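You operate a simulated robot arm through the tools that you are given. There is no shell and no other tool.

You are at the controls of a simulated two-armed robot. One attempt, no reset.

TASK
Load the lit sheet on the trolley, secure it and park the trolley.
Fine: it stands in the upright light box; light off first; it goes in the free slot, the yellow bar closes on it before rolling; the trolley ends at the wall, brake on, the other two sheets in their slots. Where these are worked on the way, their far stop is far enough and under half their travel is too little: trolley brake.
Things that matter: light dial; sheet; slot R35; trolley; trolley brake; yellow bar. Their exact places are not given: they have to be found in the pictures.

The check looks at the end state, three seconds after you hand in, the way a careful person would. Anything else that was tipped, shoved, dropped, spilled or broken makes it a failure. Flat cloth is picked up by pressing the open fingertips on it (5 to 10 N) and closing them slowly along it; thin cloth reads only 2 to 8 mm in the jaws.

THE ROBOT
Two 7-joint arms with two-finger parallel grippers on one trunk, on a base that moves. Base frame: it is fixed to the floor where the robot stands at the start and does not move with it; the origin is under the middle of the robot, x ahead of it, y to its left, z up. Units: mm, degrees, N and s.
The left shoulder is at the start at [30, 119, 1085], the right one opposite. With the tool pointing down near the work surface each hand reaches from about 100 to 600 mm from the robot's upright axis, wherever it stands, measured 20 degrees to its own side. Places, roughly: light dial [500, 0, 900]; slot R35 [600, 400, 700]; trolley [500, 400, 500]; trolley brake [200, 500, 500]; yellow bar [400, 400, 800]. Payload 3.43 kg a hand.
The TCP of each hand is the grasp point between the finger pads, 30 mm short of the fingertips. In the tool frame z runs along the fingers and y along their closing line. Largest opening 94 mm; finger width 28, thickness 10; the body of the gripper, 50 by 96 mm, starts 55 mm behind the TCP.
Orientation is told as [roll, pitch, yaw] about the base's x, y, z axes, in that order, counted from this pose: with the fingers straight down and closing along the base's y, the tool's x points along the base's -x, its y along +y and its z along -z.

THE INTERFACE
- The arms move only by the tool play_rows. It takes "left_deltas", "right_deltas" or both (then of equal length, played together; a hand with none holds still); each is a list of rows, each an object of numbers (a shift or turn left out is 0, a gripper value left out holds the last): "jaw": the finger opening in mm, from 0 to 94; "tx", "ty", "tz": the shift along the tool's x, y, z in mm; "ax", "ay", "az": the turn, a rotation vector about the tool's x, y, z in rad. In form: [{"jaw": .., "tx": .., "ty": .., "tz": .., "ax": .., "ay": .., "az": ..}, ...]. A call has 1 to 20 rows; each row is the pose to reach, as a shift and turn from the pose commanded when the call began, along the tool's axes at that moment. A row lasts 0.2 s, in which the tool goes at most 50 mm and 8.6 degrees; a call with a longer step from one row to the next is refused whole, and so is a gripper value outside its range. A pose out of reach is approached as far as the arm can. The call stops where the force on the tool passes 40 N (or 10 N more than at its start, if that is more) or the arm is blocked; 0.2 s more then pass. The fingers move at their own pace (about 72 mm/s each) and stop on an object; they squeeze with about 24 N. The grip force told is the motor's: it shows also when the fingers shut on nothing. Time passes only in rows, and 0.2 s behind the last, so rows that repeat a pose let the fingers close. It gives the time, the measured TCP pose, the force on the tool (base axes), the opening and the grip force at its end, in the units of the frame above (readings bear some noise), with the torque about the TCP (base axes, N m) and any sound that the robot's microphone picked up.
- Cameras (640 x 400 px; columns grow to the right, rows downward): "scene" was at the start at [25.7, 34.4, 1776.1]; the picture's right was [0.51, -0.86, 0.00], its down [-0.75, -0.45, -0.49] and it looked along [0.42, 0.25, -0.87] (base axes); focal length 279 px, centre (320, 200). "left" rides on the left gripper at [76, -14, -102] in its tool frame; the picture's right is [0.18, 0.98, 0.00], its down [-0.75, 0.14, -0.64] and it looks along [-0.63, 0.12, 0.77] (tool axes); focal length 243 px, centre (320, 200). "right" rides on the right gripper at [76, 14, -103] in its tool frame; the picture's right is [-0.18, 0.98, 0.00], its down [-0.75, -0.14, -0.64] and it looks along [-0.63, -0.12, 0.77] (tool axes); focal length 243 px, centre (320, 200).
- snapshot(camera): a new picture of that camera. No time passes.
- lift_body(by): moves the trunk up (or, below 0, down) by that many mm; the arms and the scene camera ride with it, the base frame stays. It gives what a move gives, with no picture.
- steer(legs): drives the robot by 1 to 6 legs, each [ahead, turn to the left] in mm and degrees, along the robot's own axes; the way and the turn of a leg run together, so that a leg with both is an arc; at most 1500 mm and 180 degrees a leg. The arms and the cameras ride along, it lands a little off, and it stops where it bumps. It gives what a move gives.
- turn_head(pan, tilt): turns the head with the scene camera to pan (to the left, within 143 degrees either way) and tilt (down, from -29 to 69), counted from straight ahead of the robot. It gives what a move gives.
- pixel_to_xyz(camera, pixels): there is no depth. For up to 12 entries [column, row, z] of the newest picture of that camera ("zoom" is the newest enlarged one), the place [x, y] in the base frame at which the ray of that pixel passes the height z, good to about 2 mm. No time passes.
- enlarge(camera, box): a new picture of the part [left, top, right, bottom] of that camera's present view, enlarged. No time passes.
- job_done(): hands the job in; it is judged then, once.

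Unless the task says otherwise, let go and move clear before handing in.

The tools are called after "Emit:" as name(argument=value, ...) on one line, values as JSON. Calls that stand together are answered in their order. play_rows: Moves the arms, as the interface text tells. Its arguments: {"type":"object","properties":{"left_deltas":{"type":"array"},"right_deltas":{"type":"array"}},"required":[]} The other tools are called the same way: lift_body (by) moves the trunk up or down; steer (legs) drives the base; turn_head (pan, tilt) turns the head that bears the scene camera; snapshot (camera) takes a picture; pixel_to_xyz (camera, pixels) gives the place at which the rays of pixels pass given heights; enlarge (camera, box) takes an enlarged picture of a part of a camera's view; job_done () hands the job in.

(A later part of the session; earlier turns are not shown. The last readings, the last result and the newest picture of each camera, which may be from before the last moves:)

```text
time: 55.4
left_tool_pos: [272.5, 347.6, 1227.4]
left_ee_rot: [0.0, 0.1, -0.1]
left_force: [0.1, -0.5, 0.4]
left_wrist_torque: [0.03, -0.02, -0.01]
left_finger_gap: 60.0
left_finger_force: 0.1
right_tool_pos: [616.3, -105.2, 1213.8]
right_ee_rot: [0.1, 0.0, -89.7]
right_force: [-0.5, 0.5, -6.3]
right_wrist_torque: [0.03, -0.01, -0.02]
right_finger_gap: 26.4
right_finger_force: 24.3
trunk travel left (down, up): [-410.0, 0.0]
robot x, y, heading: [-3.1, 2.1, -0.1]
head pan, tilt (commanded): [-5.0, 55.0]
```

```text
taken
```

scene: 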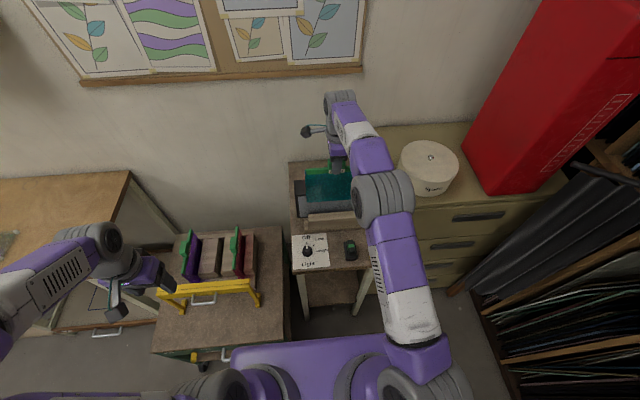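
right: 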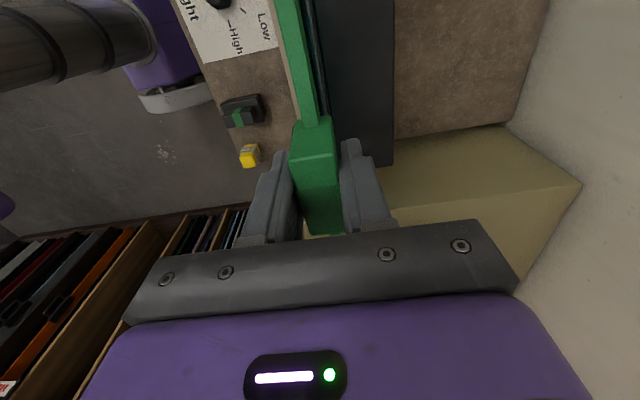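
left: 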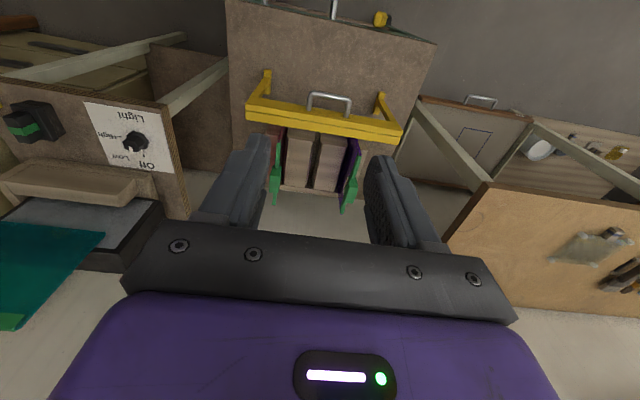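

The sheet is out and hangs level (6.3 N, torque near zero). I'll check its bottom height from the left view (corner at (105,232)), then draw it back and up.

Emit:
pixel_to_xyz(camera="left", pixels=[[105, 232, 960], [105, 232, 980], [105, 232, 1000], [105, 232, 1020]])

Emit:
enlarge(camera="left", box=[0, 100, 240, 340])

```text
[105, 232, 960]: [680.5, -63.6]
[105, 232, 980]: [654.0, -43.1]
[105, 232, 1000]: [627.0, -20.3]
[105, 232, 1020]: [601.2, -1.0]
```

```text
1.67 times, centred on (120, 220) of left
```

zoom: 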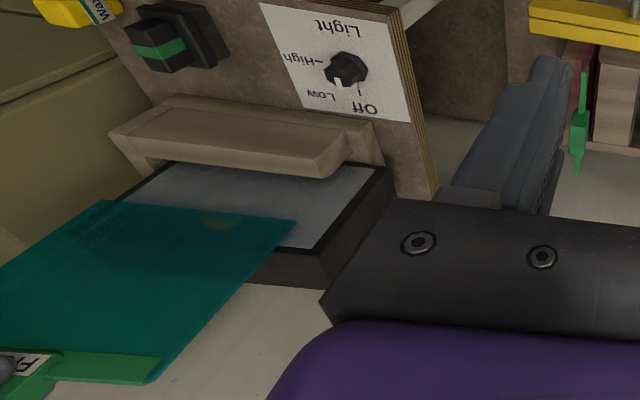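

The bottom edge is about 206 mm below the TCP. I'll draw the sheet back to x≈430 and up to z≈1260, clear of the ledge.

Emit:
play_rows(right_deltas=[{"ty": -15, "tz": -8}, {"ty": -35, "tz": -16}, {"ty": -55, "tz": -24}, {"ty": -75, "tz": -32, "tx": -4}, {"ty": -95, "tz": -38, "tx": -8}, {"ty": -115, "tz": -44, "tx": -11}, {"ty": -135, "tz": -46, "tx": -13}, {"ty": -155, "tz": -46, "tx": -15}, {"ty": -172, "tz": -46, "tx": -15}, {"ty": -185, "tz": -46, "tx": -15}, {"ty": -185, "tz": -46, "tx": -15}])

Emit:
snapshot(camera="scene")

Emit:
snapshot(camera="left")

```text
time: 57.8
left_tool_pos: [273.0, 346.4, 1227.7]
left_ee_rot: [0.0, 0.0, 0.0]
left_force: [0.2, 0.0, 0.1]
left_wrist_torque: [-0.02, 0.01, -0.01]
left_finger_gap: 60.0
left_finger_force: 0.0
right_tool_pos: [429.9, -121.8, 1256.7]
right_ee_rot: [0.3, 0.1, -89.8]
right_force: [0.2, 0.3, -6.0]
right_wrist_torque: [0.02, 0.03, -0.01]
right_finger_gap: 26.2
right_finger_force: 23.8
trunk travel left (down, up): [-410.0, 0.0]
robot x, y, heading: [1.6, -0.1, -0.0]
head pan, tilt (commanded): [-5.0, 55.0]
```

```text
taken
```

scene: 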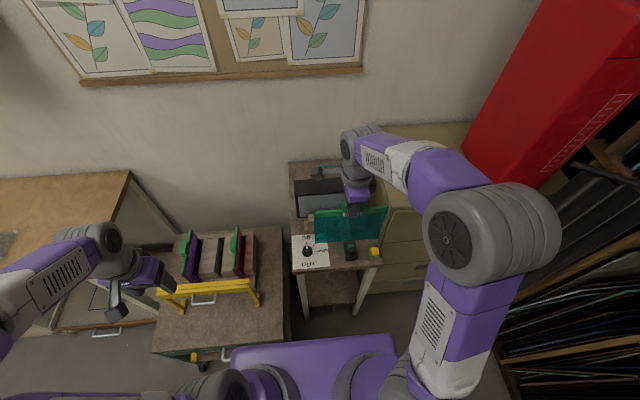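

```text
taken
```

left: 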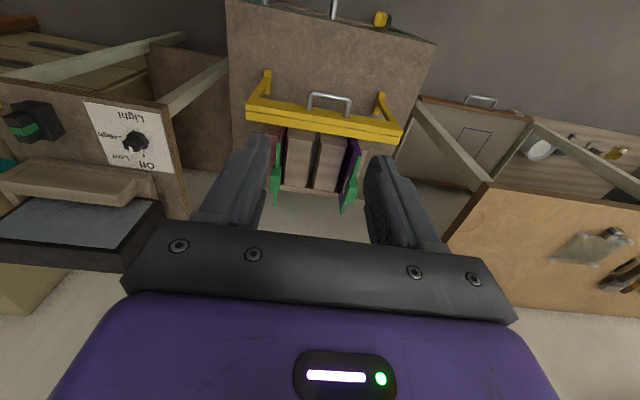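

The sheet is clear, and the light box, dial and bottles are undisturbed. I'll turn the robot left in two 30° legs.

Emit:
steer(legs=[[0, 30]])

Emit:
snapshot(camera="scene")

```text
time: 59.6
left_tool_pos: [69.2, 436.4, 1228.4]
left_ee_rot: [0.0, 0.0, 29.1]
left_force: [0.8, -0.5, -0.2]
left_wrist_torque: [0.0, -0.01, 0.02]
left_finger_gap: 60.1
left_finger_force: 0.2
right_tool_pos: [436.2, 103.8, 1256.4]
right_ee_rot: [0.3, 0.1, -60.5]
right_force: [0.7, 1.0, -6.7]
right_wrist_torque: [0.01, 0.02, 0.03]
right_finger_gap: 26.2
right_finger_force: 24.2
trunk travel left (down, up): [-410.0, 0.0]
robot x, y, heading: [1.4, -3.1, 29.2]
head pan, tilt (commanded): [-5.0, 55.0]
```

```text
taken
```

scene: 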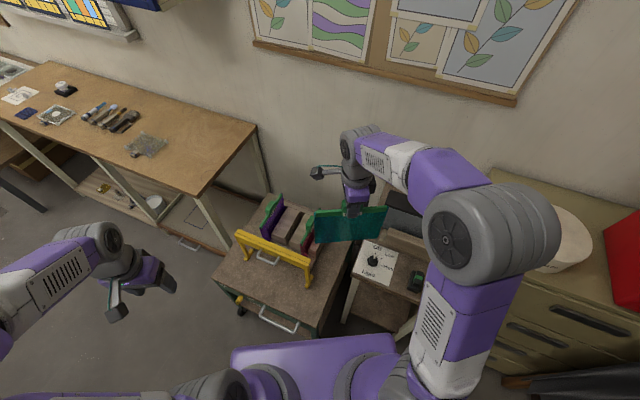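

The turn went as planned and nothing was touched. I'll take a close look at the trolley front from here, then turn the other 30°.

Emit:
enlarge(camera="scene", box=[200, 220, 340, 350])

Emit:
steer(legs=[[0, 30]])

Emit:
snapshot(camera="scene")

```text
3.08 times, centred on (270, 285) of scene
```

zoom: 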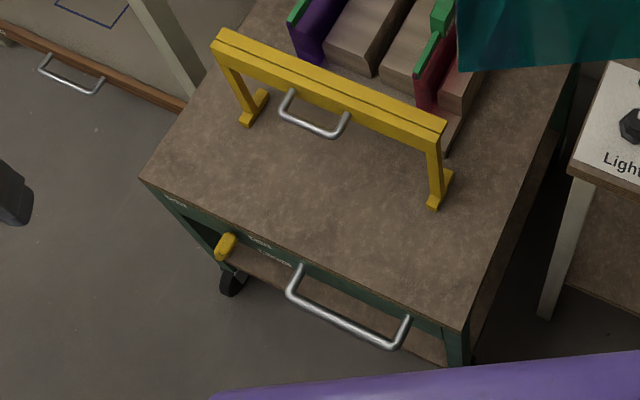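

```text
time: 61.5
left_tool_pos: [-158.0, 412.6, 1227.2]
left_ee_rot: [0.0, 0.0, 59.0]
left_force: [0.2, -0.2, 0.3]
left_wrist_torque: [0.02, 0.02, -0.02]
left_finger_gap: 59.9
left_finger_force: 0.1
right_tool_pos: [324.0, 306.5, 1257.7]
right_ee_rot: [0.2, 0.0, -30.6]
right_force: [-0.2, -0.1, -6.1]
right_wrist_torque: [0.01, 0.03, 0.01]
right_finger_gap: 26.3
right_finger_force: 24.0
trunk travel left (down, up): [-410.0, 0.0]
robot x, y, heading: [1.9, -1.2, 59.0]
head pan, tilt (commanded): [-5.0, 55.0]
```

```text
taken
```

scene: 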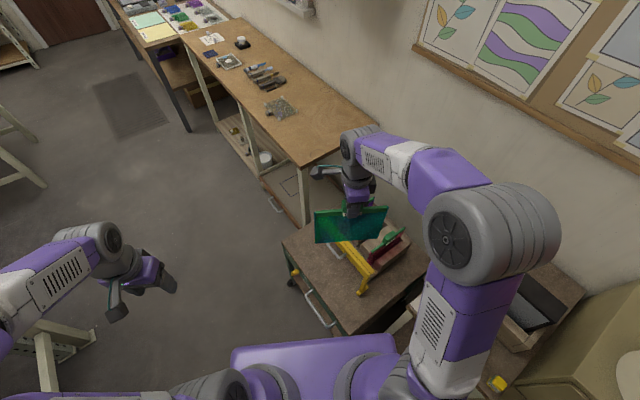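

Heading is now 59° and the hand is at [324,306,1258], yaw -30.6°. I'll square the sheet to the slot (yaw 0) and bring it toward [450,384], still high.

Emit:
play_rows(right_deltas=[{"tx": -10, "ty": 19, "az": -0.08}, {"tx": -20, "ty": 38, "az": -0.16}, {"tx": -30, "ty": 57, "az": -0.24}, {"tx": -40, "ty": 76, "az": -0.32}, {"tx": -50, "ty": 95, "az": -0.4}, {"tx": -60, "ty": 114, "az": -0.48}, {"tx": -69, "ty": 131, "az": -0.534}, {"tx": -69, "ty": 131, "az": -0.534}])

Emit:
snapshot(camera="right")

Emit:
snapshot(camera="scene")

Emit:
snapshot(camera="left")

```text
time: 63.3
left_tool_pos: [-158.9, 412.2, 1227.1]
left_ee_rot: [0.0, 0.0, 59.0]
left_force: [0.1, -0.1, -0.5]
left_wrist_torque: [0.0, 0.01, 0.01]
left_finger_gap: 59.9
left_finger_force: 0.0
right_tool_pos: [451.2, 383.9, 1257.6]
right_ee_rot: [0.2, 0.0, 0.2]
right_force: [-0.3, -0.5, -5.7]
right_wrist_torque: [0.0, 0.01, 0.0]
right_finger_gap: 26.3
right_finger_force: 23.6
trunk travel left (down, up): [-410.0, 0.0]
robot x, y, heading: [0.9, 0.1, 59.1]
head pan, tilt (commanded): [-5.0, 55.0]
```

```text
taken
```

right: 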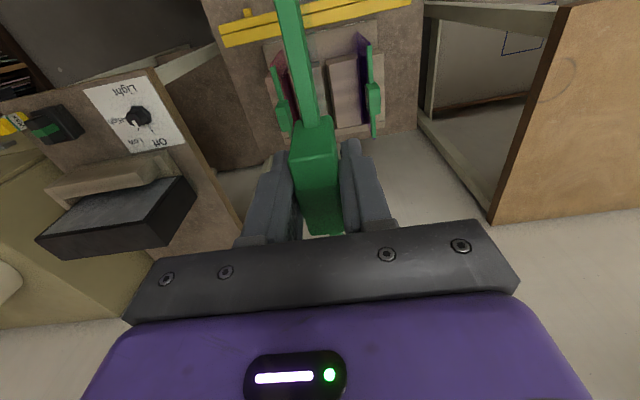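

```text
taken
```

scene: 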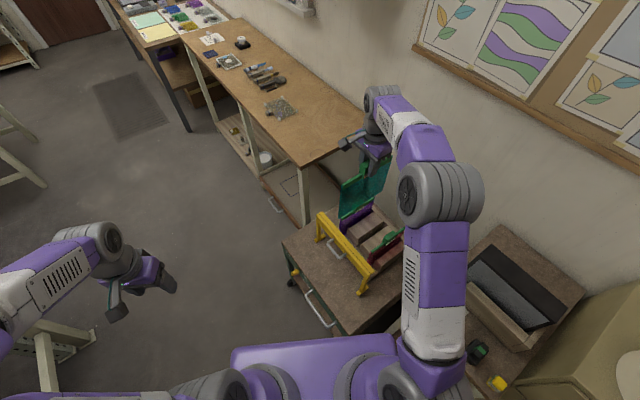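

```text
taken
```

left: 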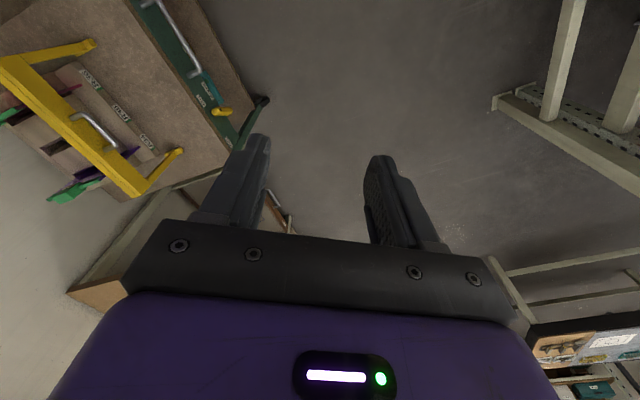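

The sheet is now parallel to the stored ones. I'll aim the head at the rack to pin down the free slot's y and x before moving over it.

Emit:
turn_head(pan=-22, tilt=58)

Emit:
snapshot(camera="scene")

Emit:
enlarge(camera="scene", box=[240, 120, 400, 260])

Emit:
enlarge(camera="right", box=[210, 0, 430, 180])

```text
time: 64.1
left_tool_pos: [-157.3, 412.7, 1227.7]
left_ee_rot: [0.1, 0.0, 59.0]
left_force: [-0.3, 0.2, -0.1]
left_wrist_torque: [-0.01, -0.01, -0.01]
left_finger_gap: 60.1
left_finger_force: 0.1
right_tool_pos: [450.6, 384.4, 1256.9]
right_ee_rot: [0.3, 0.0, 0.0]
right_force: [0.8, 0.1, -6.3]
right_wrist_torque: [-0.01, -0.01, -0.03]
right_finger_gap: 26.4
right_finger_force: 24.3
trunk travel left (down, up): [-410.0, 0.0]
robot x, y, heading: [-0.6, -1.2, 58.7]
head pan, tilt (commanded): [-22.0, 58.0]
```

```text
taken
```

scene: 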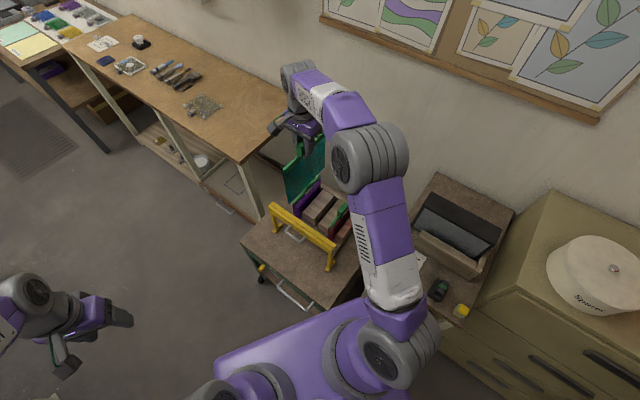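

```text
2.86 times, centred on (320, 190) of scene
```

zoom: 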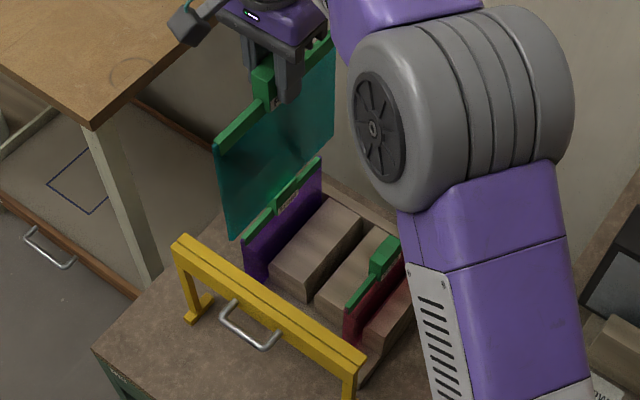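

```text
2.22 times, centred on (320, 90) of right
```

zoom: 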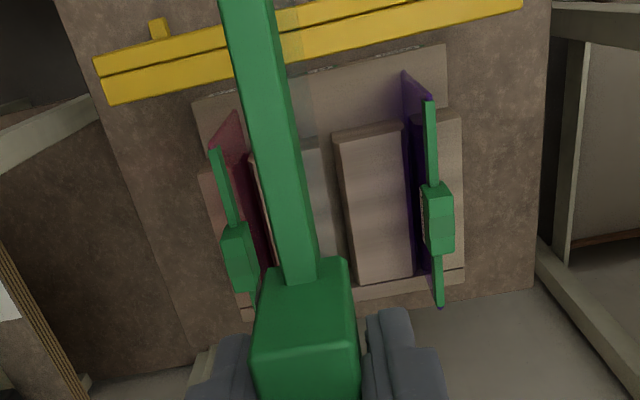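

I'll cast the front end of the gap between the blocks in both views to triangulate its height and y.

Emit:
pixel_to_xyz(camera="right", pixels=[[323, 62, 680], [323, 62, 700], [323, 62, 720], [323, 62, 740], [335, 128, 700], [335, 128, 720], [280, 107, 850], [373, 92, 850], [327, 58, 720]])

Emit:
pixel_to_xyz(camera="scene", pixels=[[317.6, 225, 680], [317.6, 225, 700], [317.6, 225, 720], [317.6, 225, 740], [335, 205, 700], [335, 205, 720], [341, 210, 850], [305, 193, 850]])

Emit:
enlarge(camera="scene", box=[290, 180, 350, 240])

```text
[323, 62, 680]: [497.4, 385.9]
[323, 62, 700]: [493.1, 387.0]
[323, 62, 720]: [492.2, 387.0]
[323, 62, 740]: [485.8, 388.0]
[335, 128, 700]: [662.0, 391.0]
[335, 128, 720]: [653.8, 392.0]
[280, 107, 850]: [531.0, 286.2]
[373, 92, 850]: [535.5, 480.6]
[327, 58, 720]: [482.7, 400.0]
```

```text
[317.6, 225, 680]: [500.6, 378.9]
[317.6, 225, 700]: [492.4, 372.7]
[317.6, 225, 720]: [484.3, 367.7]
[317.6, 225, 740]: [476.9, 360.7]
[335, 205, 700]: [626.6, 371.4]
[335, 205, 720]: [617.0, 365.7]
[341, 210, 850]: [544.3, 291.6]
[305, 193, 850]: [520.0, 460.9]
```

```text
6.67 times, centred on (320, 210) of scene
```

zoom: 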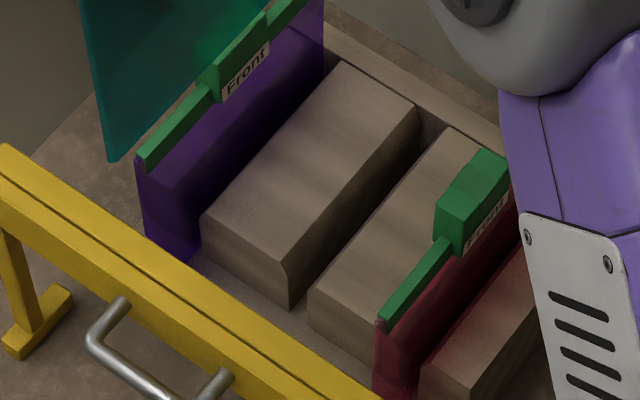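

The slot centre is at y≈385, from the tab midpoint and the gap in the right view. To guide the insertion I'll bring the left hand's camera in front of the trolley, looking along the slot.

Emit:
play_rows(left_deltas=[{"tx": -11, "ty": -23.5, "tz": 22, "az": 0.103}, {"tx": -22, "ty": -47, "tz": 44, "az": 0.206}, {"tx": -33, "ty": -70.5, "tz": 66, "az": 0.309}, {"tx": -44, "ty": -94, "tz": 88, "az": 0.412}, {"tx": -55, "ty": -117.5, "tz": 110, "az": 0.515}, {"tx": -66, "ty": -141, "tz": 132, "az": 0.618}, {"tx": -77, "ty": -164.5, "tz": 154, "az": 0.721}, {"tx": -88, "ty": -188, "tz": 176, "az": 0.824}, {"tx": -99, "ty": -211.5, "tz": 200, "az": 0.927}, {"tx": -110, "ty": -235, "tz": 227, "az": 1.03}, {"tx": -110, "ty": -235, "tz": 227, "az": 1.03}])

Emit:
snapshot(camera="left")

Emit:
snapshot(camera="scene")

```text
time: 66.5
left_tool_pos: [98.9, 386.9, 999.9]
left_ee_rot: [0.1, -0.1, -0.1]
left_force: [0.5, 0.0, 1.3]
left_wrist_torque: [0.0, -0.02, -0.03]
left_finger_gap: 59.8
left_finger_force: 0.1
right_tool_pos: [450.3, 384.3, 1256.6]
right_ee_rot: [0.3, 0.0, 0.0]
right_force: [-1.5, 0.9, -6.0]
right_wrist_torque: [-0.01, 0.01, -0.05]
right_finger_gap: 26.6
right_finger_force: 24.3
trunk travel left (down, up): [-410.0, 0.0]
robot x, y, heading: [1.0, -0.2, 59.0]
head pan, tilt (commanded): [-22.0, 58.0]
```

```text
taken
```

left: 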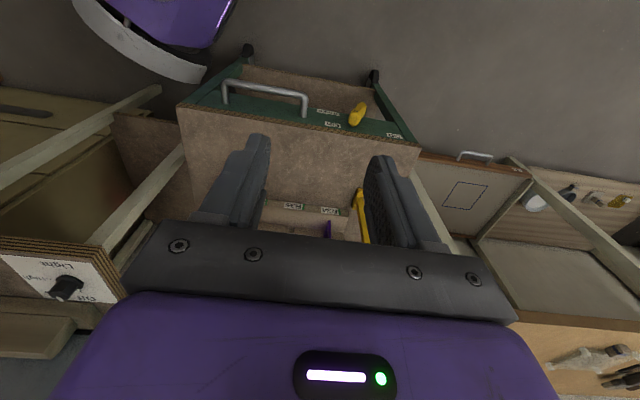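

```text
taken
```

scene: 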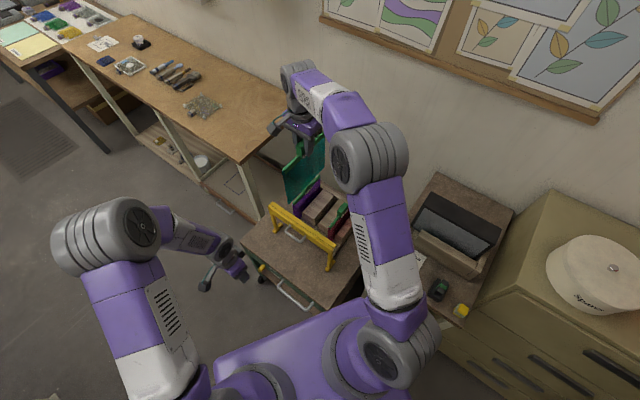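

The brake lever shows at (357,113) with labels around it. I'll zoom in on it, then tilt the left hand so that its camera looks more forward.

Emit:
enlarge(camera="left", box=[180, 50, 430, 230])

Emit:
enlarge(camera="left", box=[300, 80, 420, 160])

Emit:
play_rows(left_deltas=[{"ay": -0.12}, {"ay": -0.24}, {"ay": -0.36}, {"ay": -0.48}, {"ay": -0.6}, {"ay": -0.6}])

Emit:
snapshot(camera="left")

```text
2.22 times, centred on (305, 140) of left
```

zoom: 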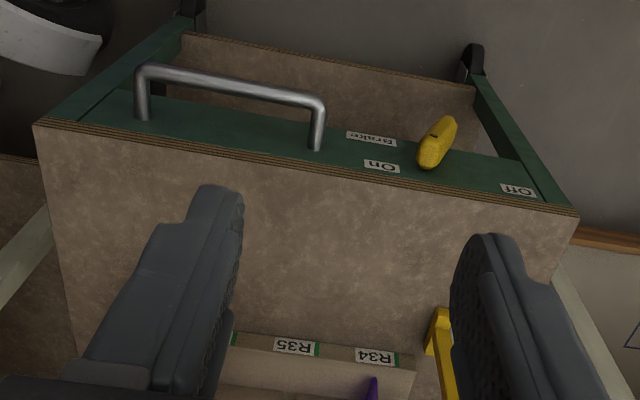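

```text
5.00 times, centred on (360, 120) of left
```

zoom: 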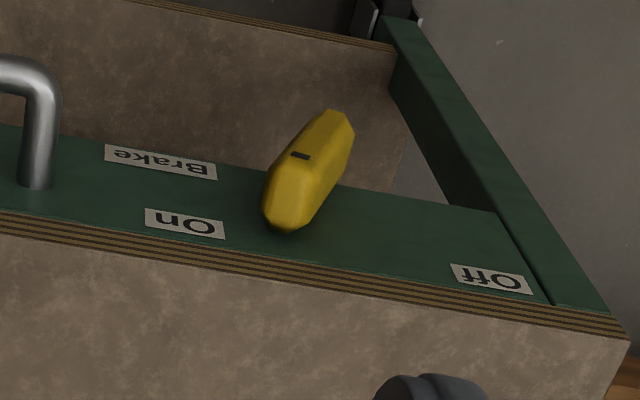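

```text
time: 67.9
left_tool_pos: [100.6, 384.2, 999.5]
left_ee_rot: [-0.1, -34.5, 0.0]
left_force: [0.2, -0.2, 0.5]
left_wrist_torque: [0.0, 0.0, 0.03]
left_finger_gap: 59.9
left_finger_force: 0.0
right_tool_pos: [451.4, 383.6, 1256.5]
right_ee_rot: [0.1, -0.1, -0.1]
right_force: [0.2, 0.3, -6.1]
right_wrist_torque: [0.01, 0.04, 0.01]
right_finger_gap: 26.7
right_finger_force: 24.0
trunk travel left (down, up): [-410.0, 0.0]
robot x, y, heading: [-3.9, 2.3, 59.4]
head pan, tilt (commanded): [-22.0, 58.0]
```

```text
taken
```

left: 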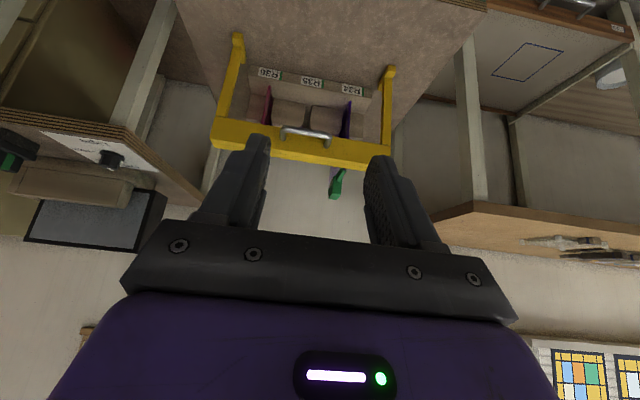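

The brake lever stands by "On", with "Off" toward the trolley's left corner. The left camera now sees the slot fronts at (265-350, 90-130), so I'll bring the sheet over R35 at z≈1160.

Emit:
play_rows(right_deltas=[{"tx": -15, "tz": 14}, {"tx": -30, "tz": 28}, {"tx": -45, "tz": 42}, {"tx": -60, "tz": 56}, {"tx": -75, "tz": 70}, {"tx": -90, "tz": 84}, {"tx": -102, "ty": 1, "tz": 96}, {"tx": -105, "ty": 1, "tz": 96}, {"tx": -105, "ty": 1, "tz": 96}])

Emit:
snapshot(camera="left")

Emit:
enlarge(camera="left", box=[220, 40, 420, 220])

Emit:
snapshot(camera="scene")

Emit:
enlarge(camera="scene", box=[250, 100, 400, 250])

Emit:
snapshot(camera="right")

```text
time: 69.9
left_tool_pos: [100.6, 385.7, 998.9]
left_ee_rot: [0.0, -34.3, 0.0]
left_force: [-0.5, -0.1, 0.6]
left_wrist_torque: [-0.02, 0.01, 0.0]
left_finger_gap: 60.2
left_finger_force: 0.0
right_tool_pos: [556.4, 388.2, 1161.6]
right_ee_rot: [0.2, -0.1, 0.0]
right_force: [0.0, 0.1, -6.5]
right_wrist_torque: [-0.01, 0.01, -0.02]
right_finger_gap: 26.4
right_finger_force: 24.1
trunk travel left (down, up): [-410.0, 0.0]
robot x, y, heading: [3.7, 3.2, 59.0]
head pan, tilt (commanded): [-22.0, 58.0]
```

```text
taken
```

left: 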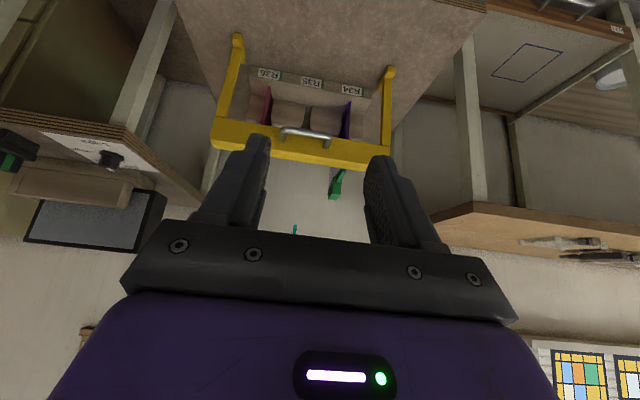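

```text
2.22 times, centred on (320, 130) of left
```

zoom: 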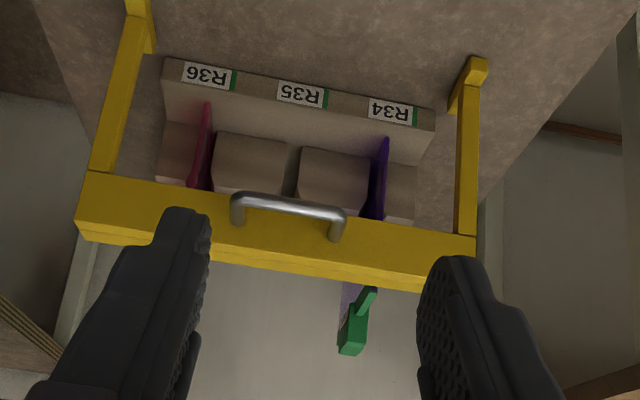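

```text
taken
```

scene: 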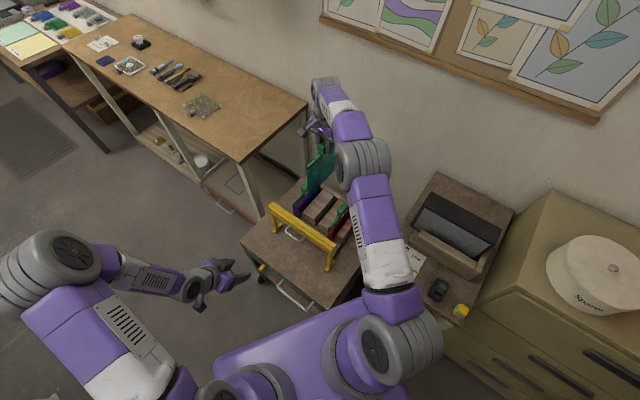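

```text
2.67 times, centred on (325, 175) of scene
```

zoom: 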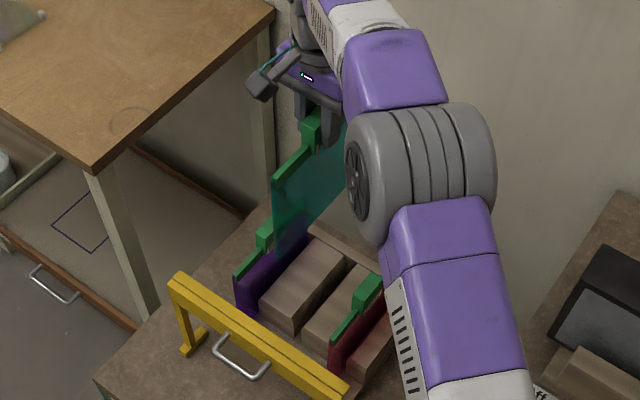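

```text
taken
```

right: 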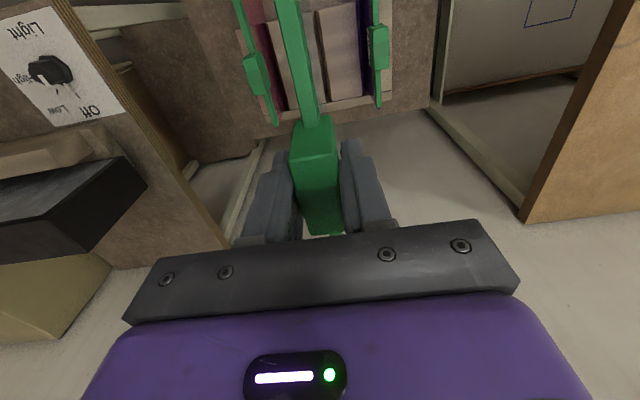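

The hand is at [556,388,1162] above R35. I'll check the y of the sheet's bottom corner, at (295,231), against the gap at (308,114) in the same left view.

Emit:
enlarge(camera="left", box=[260, 80, 360, 250])

Emit:
pixel_to_xyz(camera="left", pixels=[[295, 231, 955], [295, 231, 965], [308, 114, 670], [308, 114, 690], [308, 114, 710], [267, 103, 690], [349, 117, 690], [338, 190, 850]])

```text
2.35 times, centred on (310, 165) of left
```

zoom: 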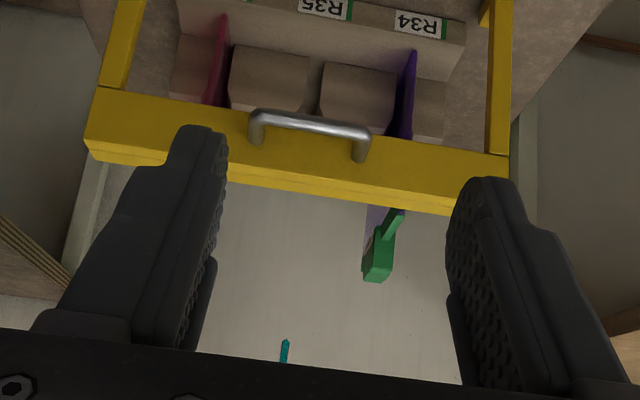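

```text
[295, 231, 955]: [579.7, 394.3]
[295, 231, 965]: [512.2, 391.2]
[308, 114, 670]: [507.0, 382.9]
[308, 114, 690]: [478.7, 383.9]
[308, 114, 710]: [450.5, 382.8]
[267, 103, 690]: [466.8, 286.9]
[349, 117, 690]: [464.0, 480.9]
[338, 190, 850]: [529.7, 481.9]
```

The gap sits at y≈384 and the sheet hangs at y≈389, so it needs -5 mm in y. For x, I'll compare the rail's front ends with the scene camera at their respective heights.

Emit:
enlarge(camera="scene", box=[285, 120, 365, 200])

Emit:
pixel_to_xyz(camera="scene", pixels=[[293, 203.3, 815], [293, 203.3, 825], [329.3, 228.3, 815], [329.3, 228.3, 825], [308, 166.8, 1130], [308, 166.8, 1125]])

Emit:
enlarge(camera="scene", box=[280, 180, 350, 240])

```text
5.00 times, centred on (325, 160) of scene
```

zoom: 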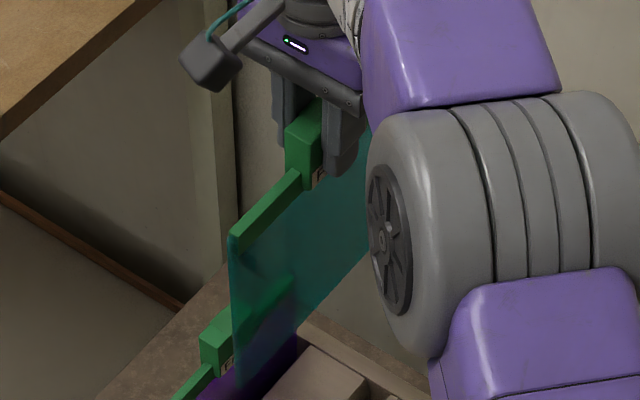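

```text
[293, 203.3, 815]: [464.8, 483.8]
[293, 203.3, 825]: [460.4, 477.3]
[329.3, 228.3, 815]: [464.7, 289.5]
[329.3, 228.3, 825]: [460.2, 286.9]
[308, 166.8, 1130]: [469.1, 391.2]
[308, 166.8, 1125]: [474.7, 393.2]
```

```text
6.67 times, centred on (315, 210) of scene
```

zoom: 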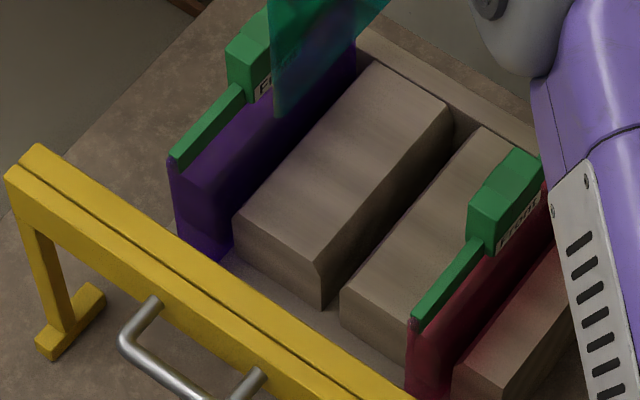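

The stored rails' front ends are at x≈463 and ours is at x≈469, so I'll shift -5 mm in x and -5 mm in y, then lower to just above the blocks.

Emit:
play_rows(right_deltas=[{"tx": 2.5, "ty": -2.5}, {"tx": 5, "ty": -5}, {"tx": 5, "ty": -5, "tz": 15}, {"tx": 5, "ty": -5, "tz": 35}, {"tx": 5, "ty": -5, "tz": 55}, {"tx": 5, "ty": -5, "tz": 75}, {"tx": 5, "ty": -5, "tz": 95}, {"tx": 5, "ty": -5, "tz": 110}, {"tx": 5, "ty": -5, "tz": 125}, {"tx": 5, "ty": -5, "tz": 140}, {"tx": 5, "ty": -5, "tz": 150}, {"tx": 5, "ty": -5, "tz": 150}])

Emit:
snapshot(camera="left")

Emit:
enlarge(camera="left", box=[240, 50, 390, 210])

Emit:
snapshot(camera="scene")

Emit:
enlarge(camera="scene", box=[280, 150, 370, 240])

Emit:
snapshot(camera="right")

```text
time: 72.5
left_tool_pos: [100.0, 386.6, 998.5]
left_ee_rot: [-0.1, -34.4, 0.0]
left_force: [0.3, 0.3, 0.4]
left_wrist_torque: [0.02, 0.01, -0.01]
left_finger_gap: 60.4
left_finger_force: 0.0
right_tool_pos: [551.9, 382.9, 1011.0]
right_ee_rot: [0.4, -0.1, -0.1]
right_force: [-0.4, 0.4, -5.8]
right_wrist_torque: [0.04, 0.01, 0.01]
right_finger_gap: 26.4
right_finger_force: 24.6
trunk travel left (down, up): [-410.0, 0.0]
robot x, y, heading: [-2.8, -1.4, 59.1]
head pan, tilt (commanded): [-22.0, 58.0]
```

```text
taken
```

left: 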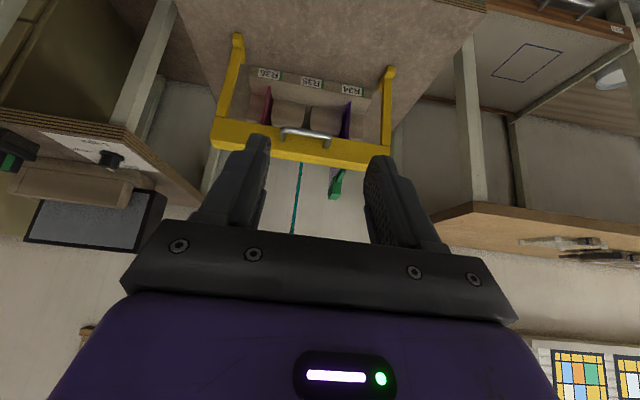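

```text
2.50 times, centred on (315, 130) of left
```

zoom: 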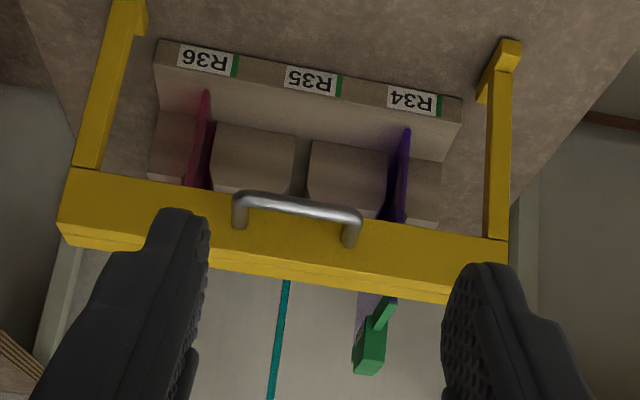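

```text
taken
```

scene: 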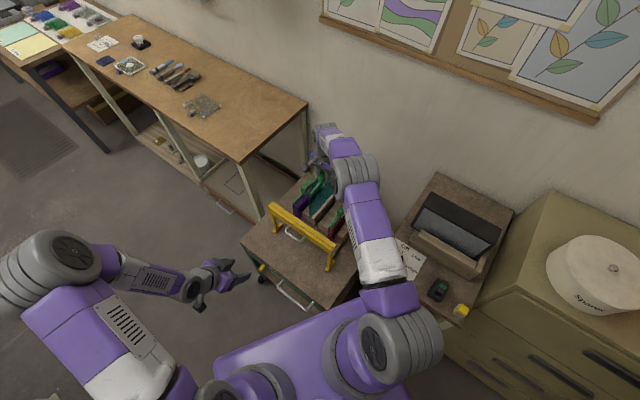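

```text
4.44 times, centred on (325, 195) of scene
```

zoom: 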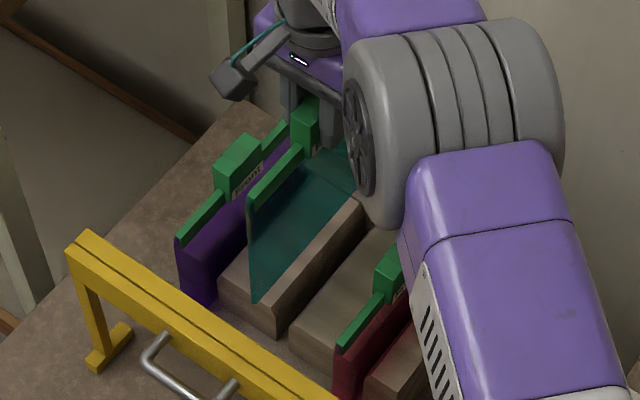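

```text
taken
```

right: 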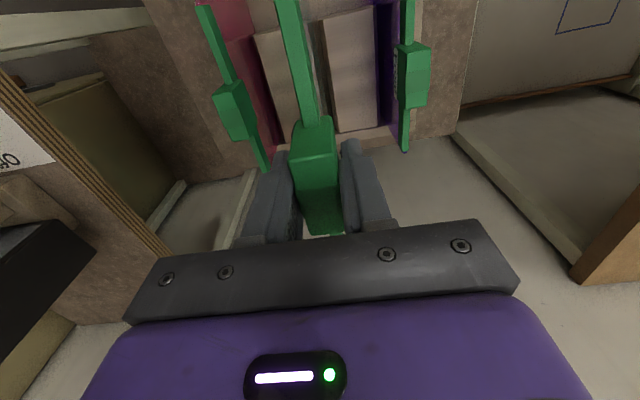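

The sheet's front edge, extended down in the left zoom, lands at column ~303 against the gap at 300, so alignment is within 1-2 mm. I'll keep lowering toward the slot entry.

Emit:
play_rows(right_deltas=[{"ty": -1, "tz": 15}, {"ty": -1, "tz": 30}, {"ty": -1, "tz": 45}, {"ty": -1, "tz": 60}, {"ty": -1, "tz": 72}, {"ty": -1, "tz": 82}, {"ty": -1, "tz": 82}])

Emit:
snapshot(camera="left")

Emit:
enlarge(camera="left", box=[240, 50, 390, 210])

Emit:
snapshot(camera="scene")

Emit:
enlarge(camera="scene", box=[280, 150, 370, 240])

```text
time: 74.1
left_tool_pos: [100.5, 385.5, 1000.1]
left_ee_rot: [0.0, -34.4, 0.0]
left_force: [-0.7, 0.5, -0.5]
left_wrist_torque: [0.04, 0.0, 0.0]
left_finger_gap: 59.8
left_finger_force: 0.1
right_tool_pos: [550.7, 381.8, 929.0]
right_ee_rot: [0.3, 0.0, 0.1]
right_force: [0.4, -0.9, -6.5]
right_wrist_torque: [0.0, 0.06, -0.04]
right_finger_gap: 26.4
right_finger_force: 24.4
trunk travel left (down, up): [-410.0, 0.0]
robot x, y, heading: [2.4, -0.5, 59.1]
head pan, tilt (commanded): [-22.0, 58.0]
```

```text
taken
```

left: 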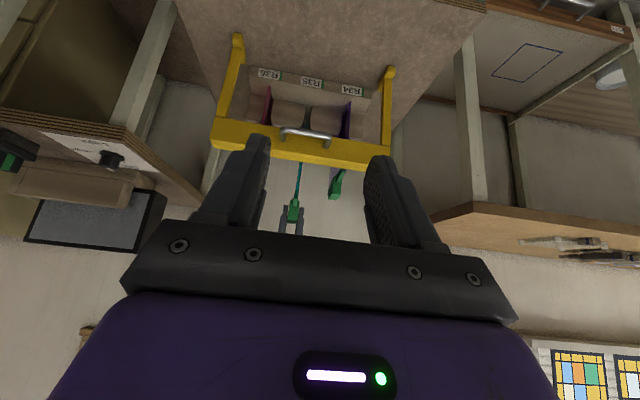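

```text
2.50 times, centred on (315, 130) of left
```

zoom: 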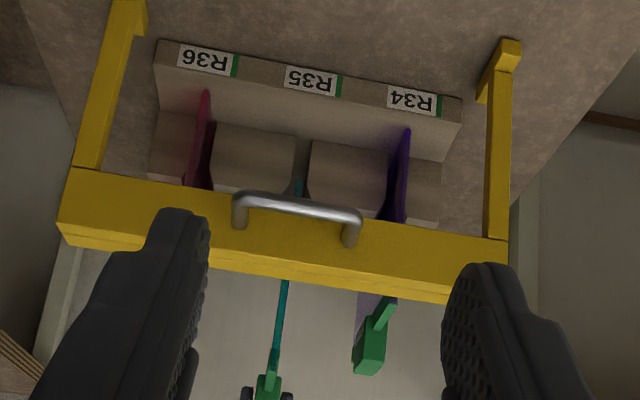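

```text
taken
```

scene: 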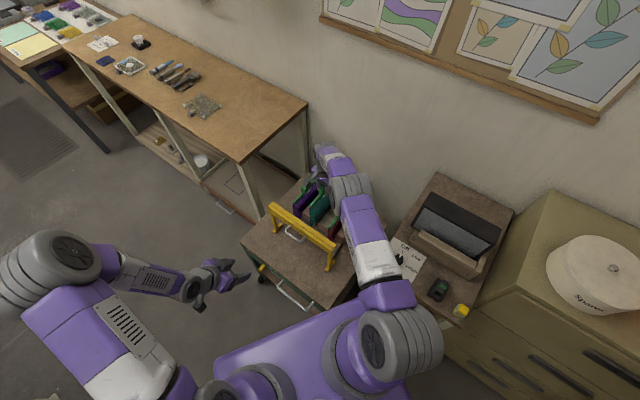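

```text
4.44 times, centred on (325, 195) of scene
```

zoom: 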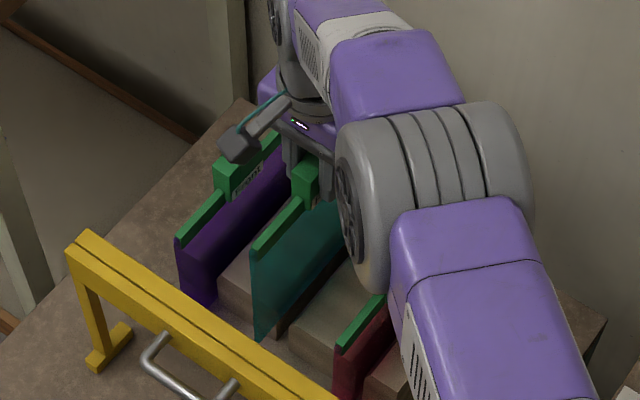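

The sheet's bottom corner is entering the gap, slightly to the -y side at zoom (298,180). Before going lower I want to make sure the right elbow, which hangs over the red sheet in the scene view, has clearance. I'll turn the left camera toward it.

Emit:
play_rows(left_deltas=[{"az": 0.13}, {"az": 0.26}, {"az": 0.39}, {"az": 0.39}])

Emit:
snapshot(camera="left")

Emit:
enlarge(camera="left", box=[220, 40, 420, 240])

```text
time: 75.1
left_tool_pos: [100.3, 386.5, 1000.2]
left_ee_rot: [14.6, -31.4, -26.6]
left_force: [-0.2, -0.3, 0.8]
left_wrist_torque: [-0.01, -0.02, 0.01]
left_finger_gap: 59.9
left_finger_force: 0.0
right_tool_pos: [551.6, 382.3, 929.2]
right_ee_rot: [0.2, -0.1, 0.0]
right_force: [0.2, -0.6, -6.1]
right_wrist_torque: [-0.02, 0.01, 0.01]
right_finger_gap: 26.7
right_finger_force: 24.2
trunk travel left (down, up): [-410.0, 0.0]
robot x, y, heading: [2.1, -2.5, 59.1]
head pan, tilt (commanded): [-22.0, 58.0]
```

```text
taken
```

left: 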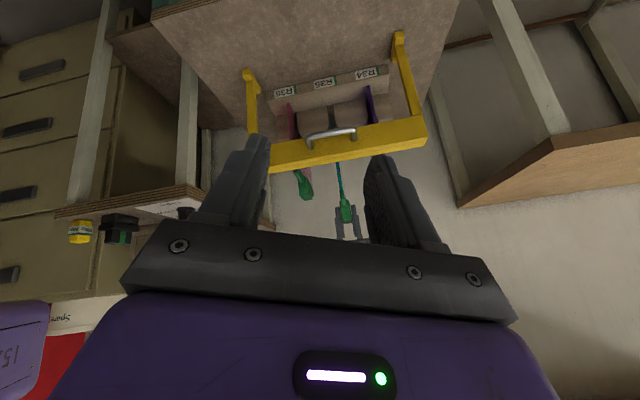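

```text
2.00 times, centred on (320, 140) of left
```

zoom: 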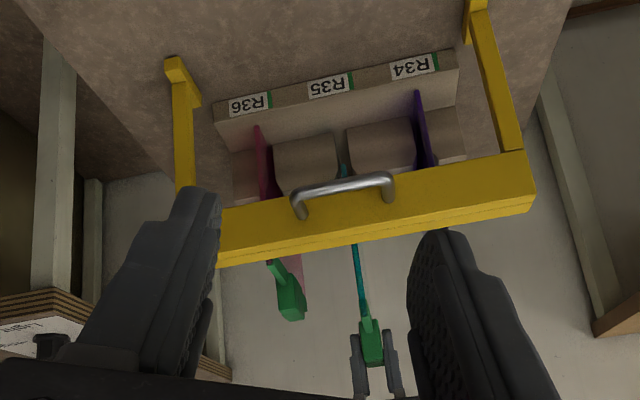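

Nothing hangs within roughly 90 mm above the red tab at (303,188). I'll tilt the left camera up further to see where the right elbow really is.

Emit:
play_rows(left_deltas=[{"ay": -0.13}, {"ay": -0.26}, {"ay": -0.39}, {"ay": -0.39}])

Emit:
snapshot(camera="left")

```text
time: 76.1
left_tool_pos: [100.1, 385.8, 1000.3]
left_ee_rot: [20.8, -52.9, -35.6]
left_force: [-1.0, 0.0, -0.1]
left_wrist_torque: [0.02, 0.01, -0.01]
left_finger_gap: 60.2
left_finger_force: 0.2
right_tool_pos: [551.4, 381.1, 930.2]
right_ee_rot: [0.4, 0.0, 0.0]
right_force: [0.0, 0.2, -5.7]
right_wrist_torque: [0.0, 0.03, -0.01]
right_finger_gap: 26.7
right_finger_force: 24.0
trunk travel left (down, up): [-410.0, 0.0]
robot x, y, heading: [1.6, -1.0, 59.0]
head pan, tilt (commanded): [-22.0, 58.0]
```

```text
taken
```

left: 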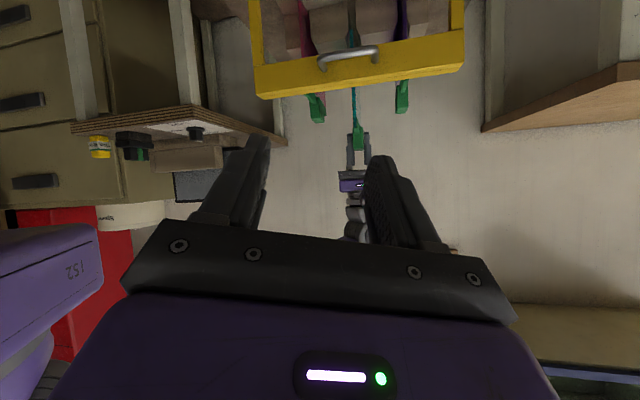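

The space above the red tab is clear well past what I need, and the right arm's links are high. I'll bring the left camera back to watch the slot.

Emit:
play_rows(left_deltas=[{"ay": 0.13}, {"ay": 0.26}, {"ay": 0.39}])

Emit:
play_rows(left_deltas=[{"az": -0.13}, {"az": -0.26}, {"az": -0.39}, {"az": -0.39}], right_deltas=[{"ty": 1}, {"ty": 2}, {"ty": 2}, {"ty": 2}])

Emit:
enlarge(camera="left", box=[265, 70, 355, 150])

```text
time: 76.9
left_tool_pos: [101.7, 385.1, 1001.5]
left_ee_rot: [14.5, -31.4, -26.5]
left_force: [0.6, 0.1, 0.4]
left_wrist_torque: [-0.01, 0.0, -0.01]
left_finger_gap: 60.2
left_finger_force: 0.0
right_tool_pos: [551.7, 380.6, 929.0]
right_ee_rot: [0.3, 0.1, 0.0]
right_force: [0.3, -0.3, -6.4]
right_wrist_torque: [-0.02, 0.01, 0.0]
right_finger_gap: 26.3
right_finger_force: 24.1
trunk travel left (down, up): [-410.0, 0.0]
robot x, y, heading: [-0.4, 3.7, 58.7]
head pan, tilt (commanded): [-22.0, 58.0]
```

```text
time: 77.9
left_tool_pos: [102.1, 385.4, 999.4]
left_ee_rot: [-0.1, -34.3, 0.2]
left_force: [-0.3, 1.4, -0.2]
left_wrist_torque: [-0.03, 0.01, -0.01]
left_finger_gap: 60.1
left_finger_force: 0.1
right_tool_pos: [551.5, 383.3, 930.1]
right_ee_rot: [0.2, -0.1, 0.1]
right_force: [0.1, 0.6, -6.1]
right_wrist_torque: [0.01, 0.03, -0.01]
right_finger_gap: 26.5
right_finger_force: 23.9
trunk travel left (down, up): [-410.0, 0.0]
robot x, y, heading: [-0.0, 2.4, 59.3]
head pan, tilt (commanded): [-22.0, 58.0]
```

```text
5.00 times, centred on (310, 110) of left
```

zoom: 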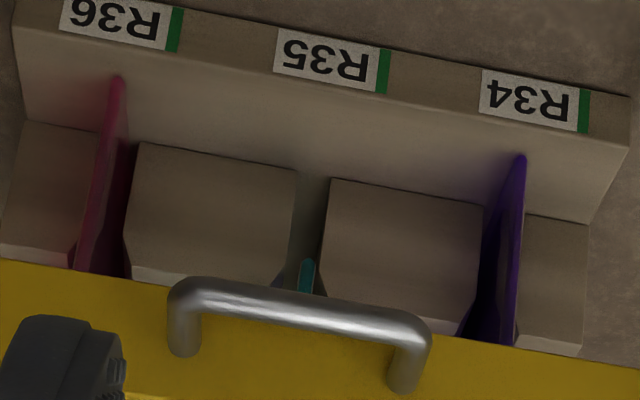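

The sheet's edge at (308,277) is centred in the gap. I'll lower on, slowing near the bottom.

Emit:
play_rows(right_deltas=[{"tz": 8}, {"tz": 16}, {"tz": 24}, {"tz": 32}, {"tz": 40}, {"tz": 46}, {"tz": 52}, {"tz": 56}, {"tz": 60}, {"tz": 60}])

Emit:
enlarge(camera="left", box=[240, 60, 380, 220])

Emit:
enlarge(camera="scene", box=[280, 150, 370, 240])

```text
time: 80.1
left_tool_pos: [101.2, 387.0, 1000.5]
left_ee_rot: [0.0, -34.4, 0.0]
left_force: [-0.4, 0.5, 0.6]
left_wrist_torque: [0.01, -0.01, -0.02]
left_finger_gap: 59.9
left_finger_force: 0.0
right_tool_pos: [547.9, 380.3, 871.9]
right_ee_rot: [0.3, 0.0, 0.0]
right_force: [0.4, 0.0, -7.4]
right_wrist_torque: [0.02, 0.02, -0.01]
right_finger_gap: 26.2
right_finger_force: 24.5
right hand out of reach, approached as far as the arm can: row 8, 9, 10
trunk travel left (down, up): [-410.0, 0.0]
robot x, y, heading: [4.1, -1.1, 58.9]
head pan, tilt (commanded): [-22.0, 58.0]
```

```text
2.50 times, centred on (310, 140) of left
```

zoom: 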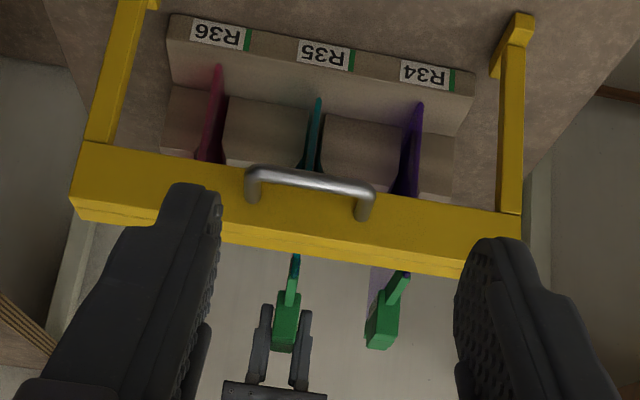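

```text
4.44 times, centred on (325, 195) of scene
```

zoom: 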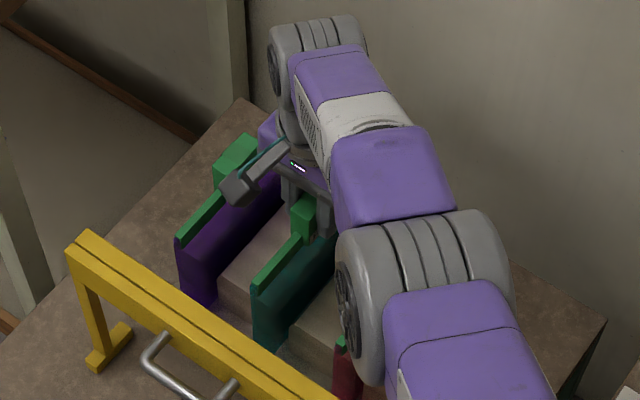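

The sheet has entered the slot, but the arm ran out of stretch at z≈872. I'll raise it 60 mm, lower the trunk by 60 for better reach, then finish.

Emit:
play_rows(right_deltas=[{"tz": -12}, {"tz": -24}, {"tz": -36}, {"tz": -48}, {"tz": -60}, {"tz": -60}])

Emit:
enlarge(camera="left", box=[265, 70, 355, 150])

```text
time: 81.5
left_tool_pos: [101.4, 386.7, 999.8]
left_ee_rot: [-0.1, -34.3, 0.0]
left_force: [-0.3, -0.3, 0.0]
left_wrist_torque: [0.01, -0.02, 0.0]
left_finger_gap: 60.1
left_finger_force: 0.0
right_tool_pos: [548.4, 379.7, 933.9]
right_ee_rot: [0.2, 0.1, 0.0]
right_force: [-0.3, 0.2, -6.7]
right_wrist_torque: [0.02, 0.03, 0.02]
right_finger_gap: 26.3
right_finger_force: 23.8
trunk travel left (down, up): [-410.0, 0.0]
robot x, y, heading: [-1.4, -2.7, 59.3]
head pan, tilt (commanded): [-22.0, 58.0]
```

```text
5.00 times, centred on (310, 110) of left
```

zoom: 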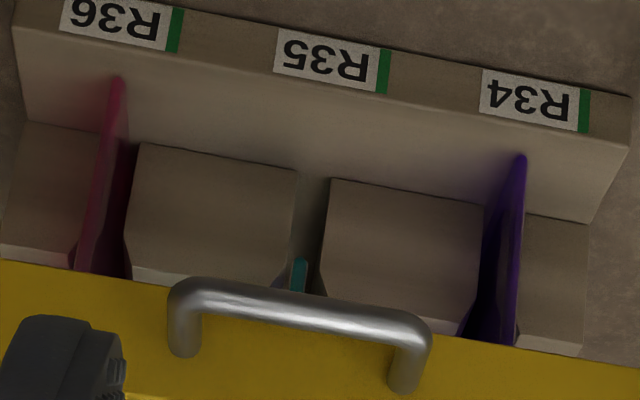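

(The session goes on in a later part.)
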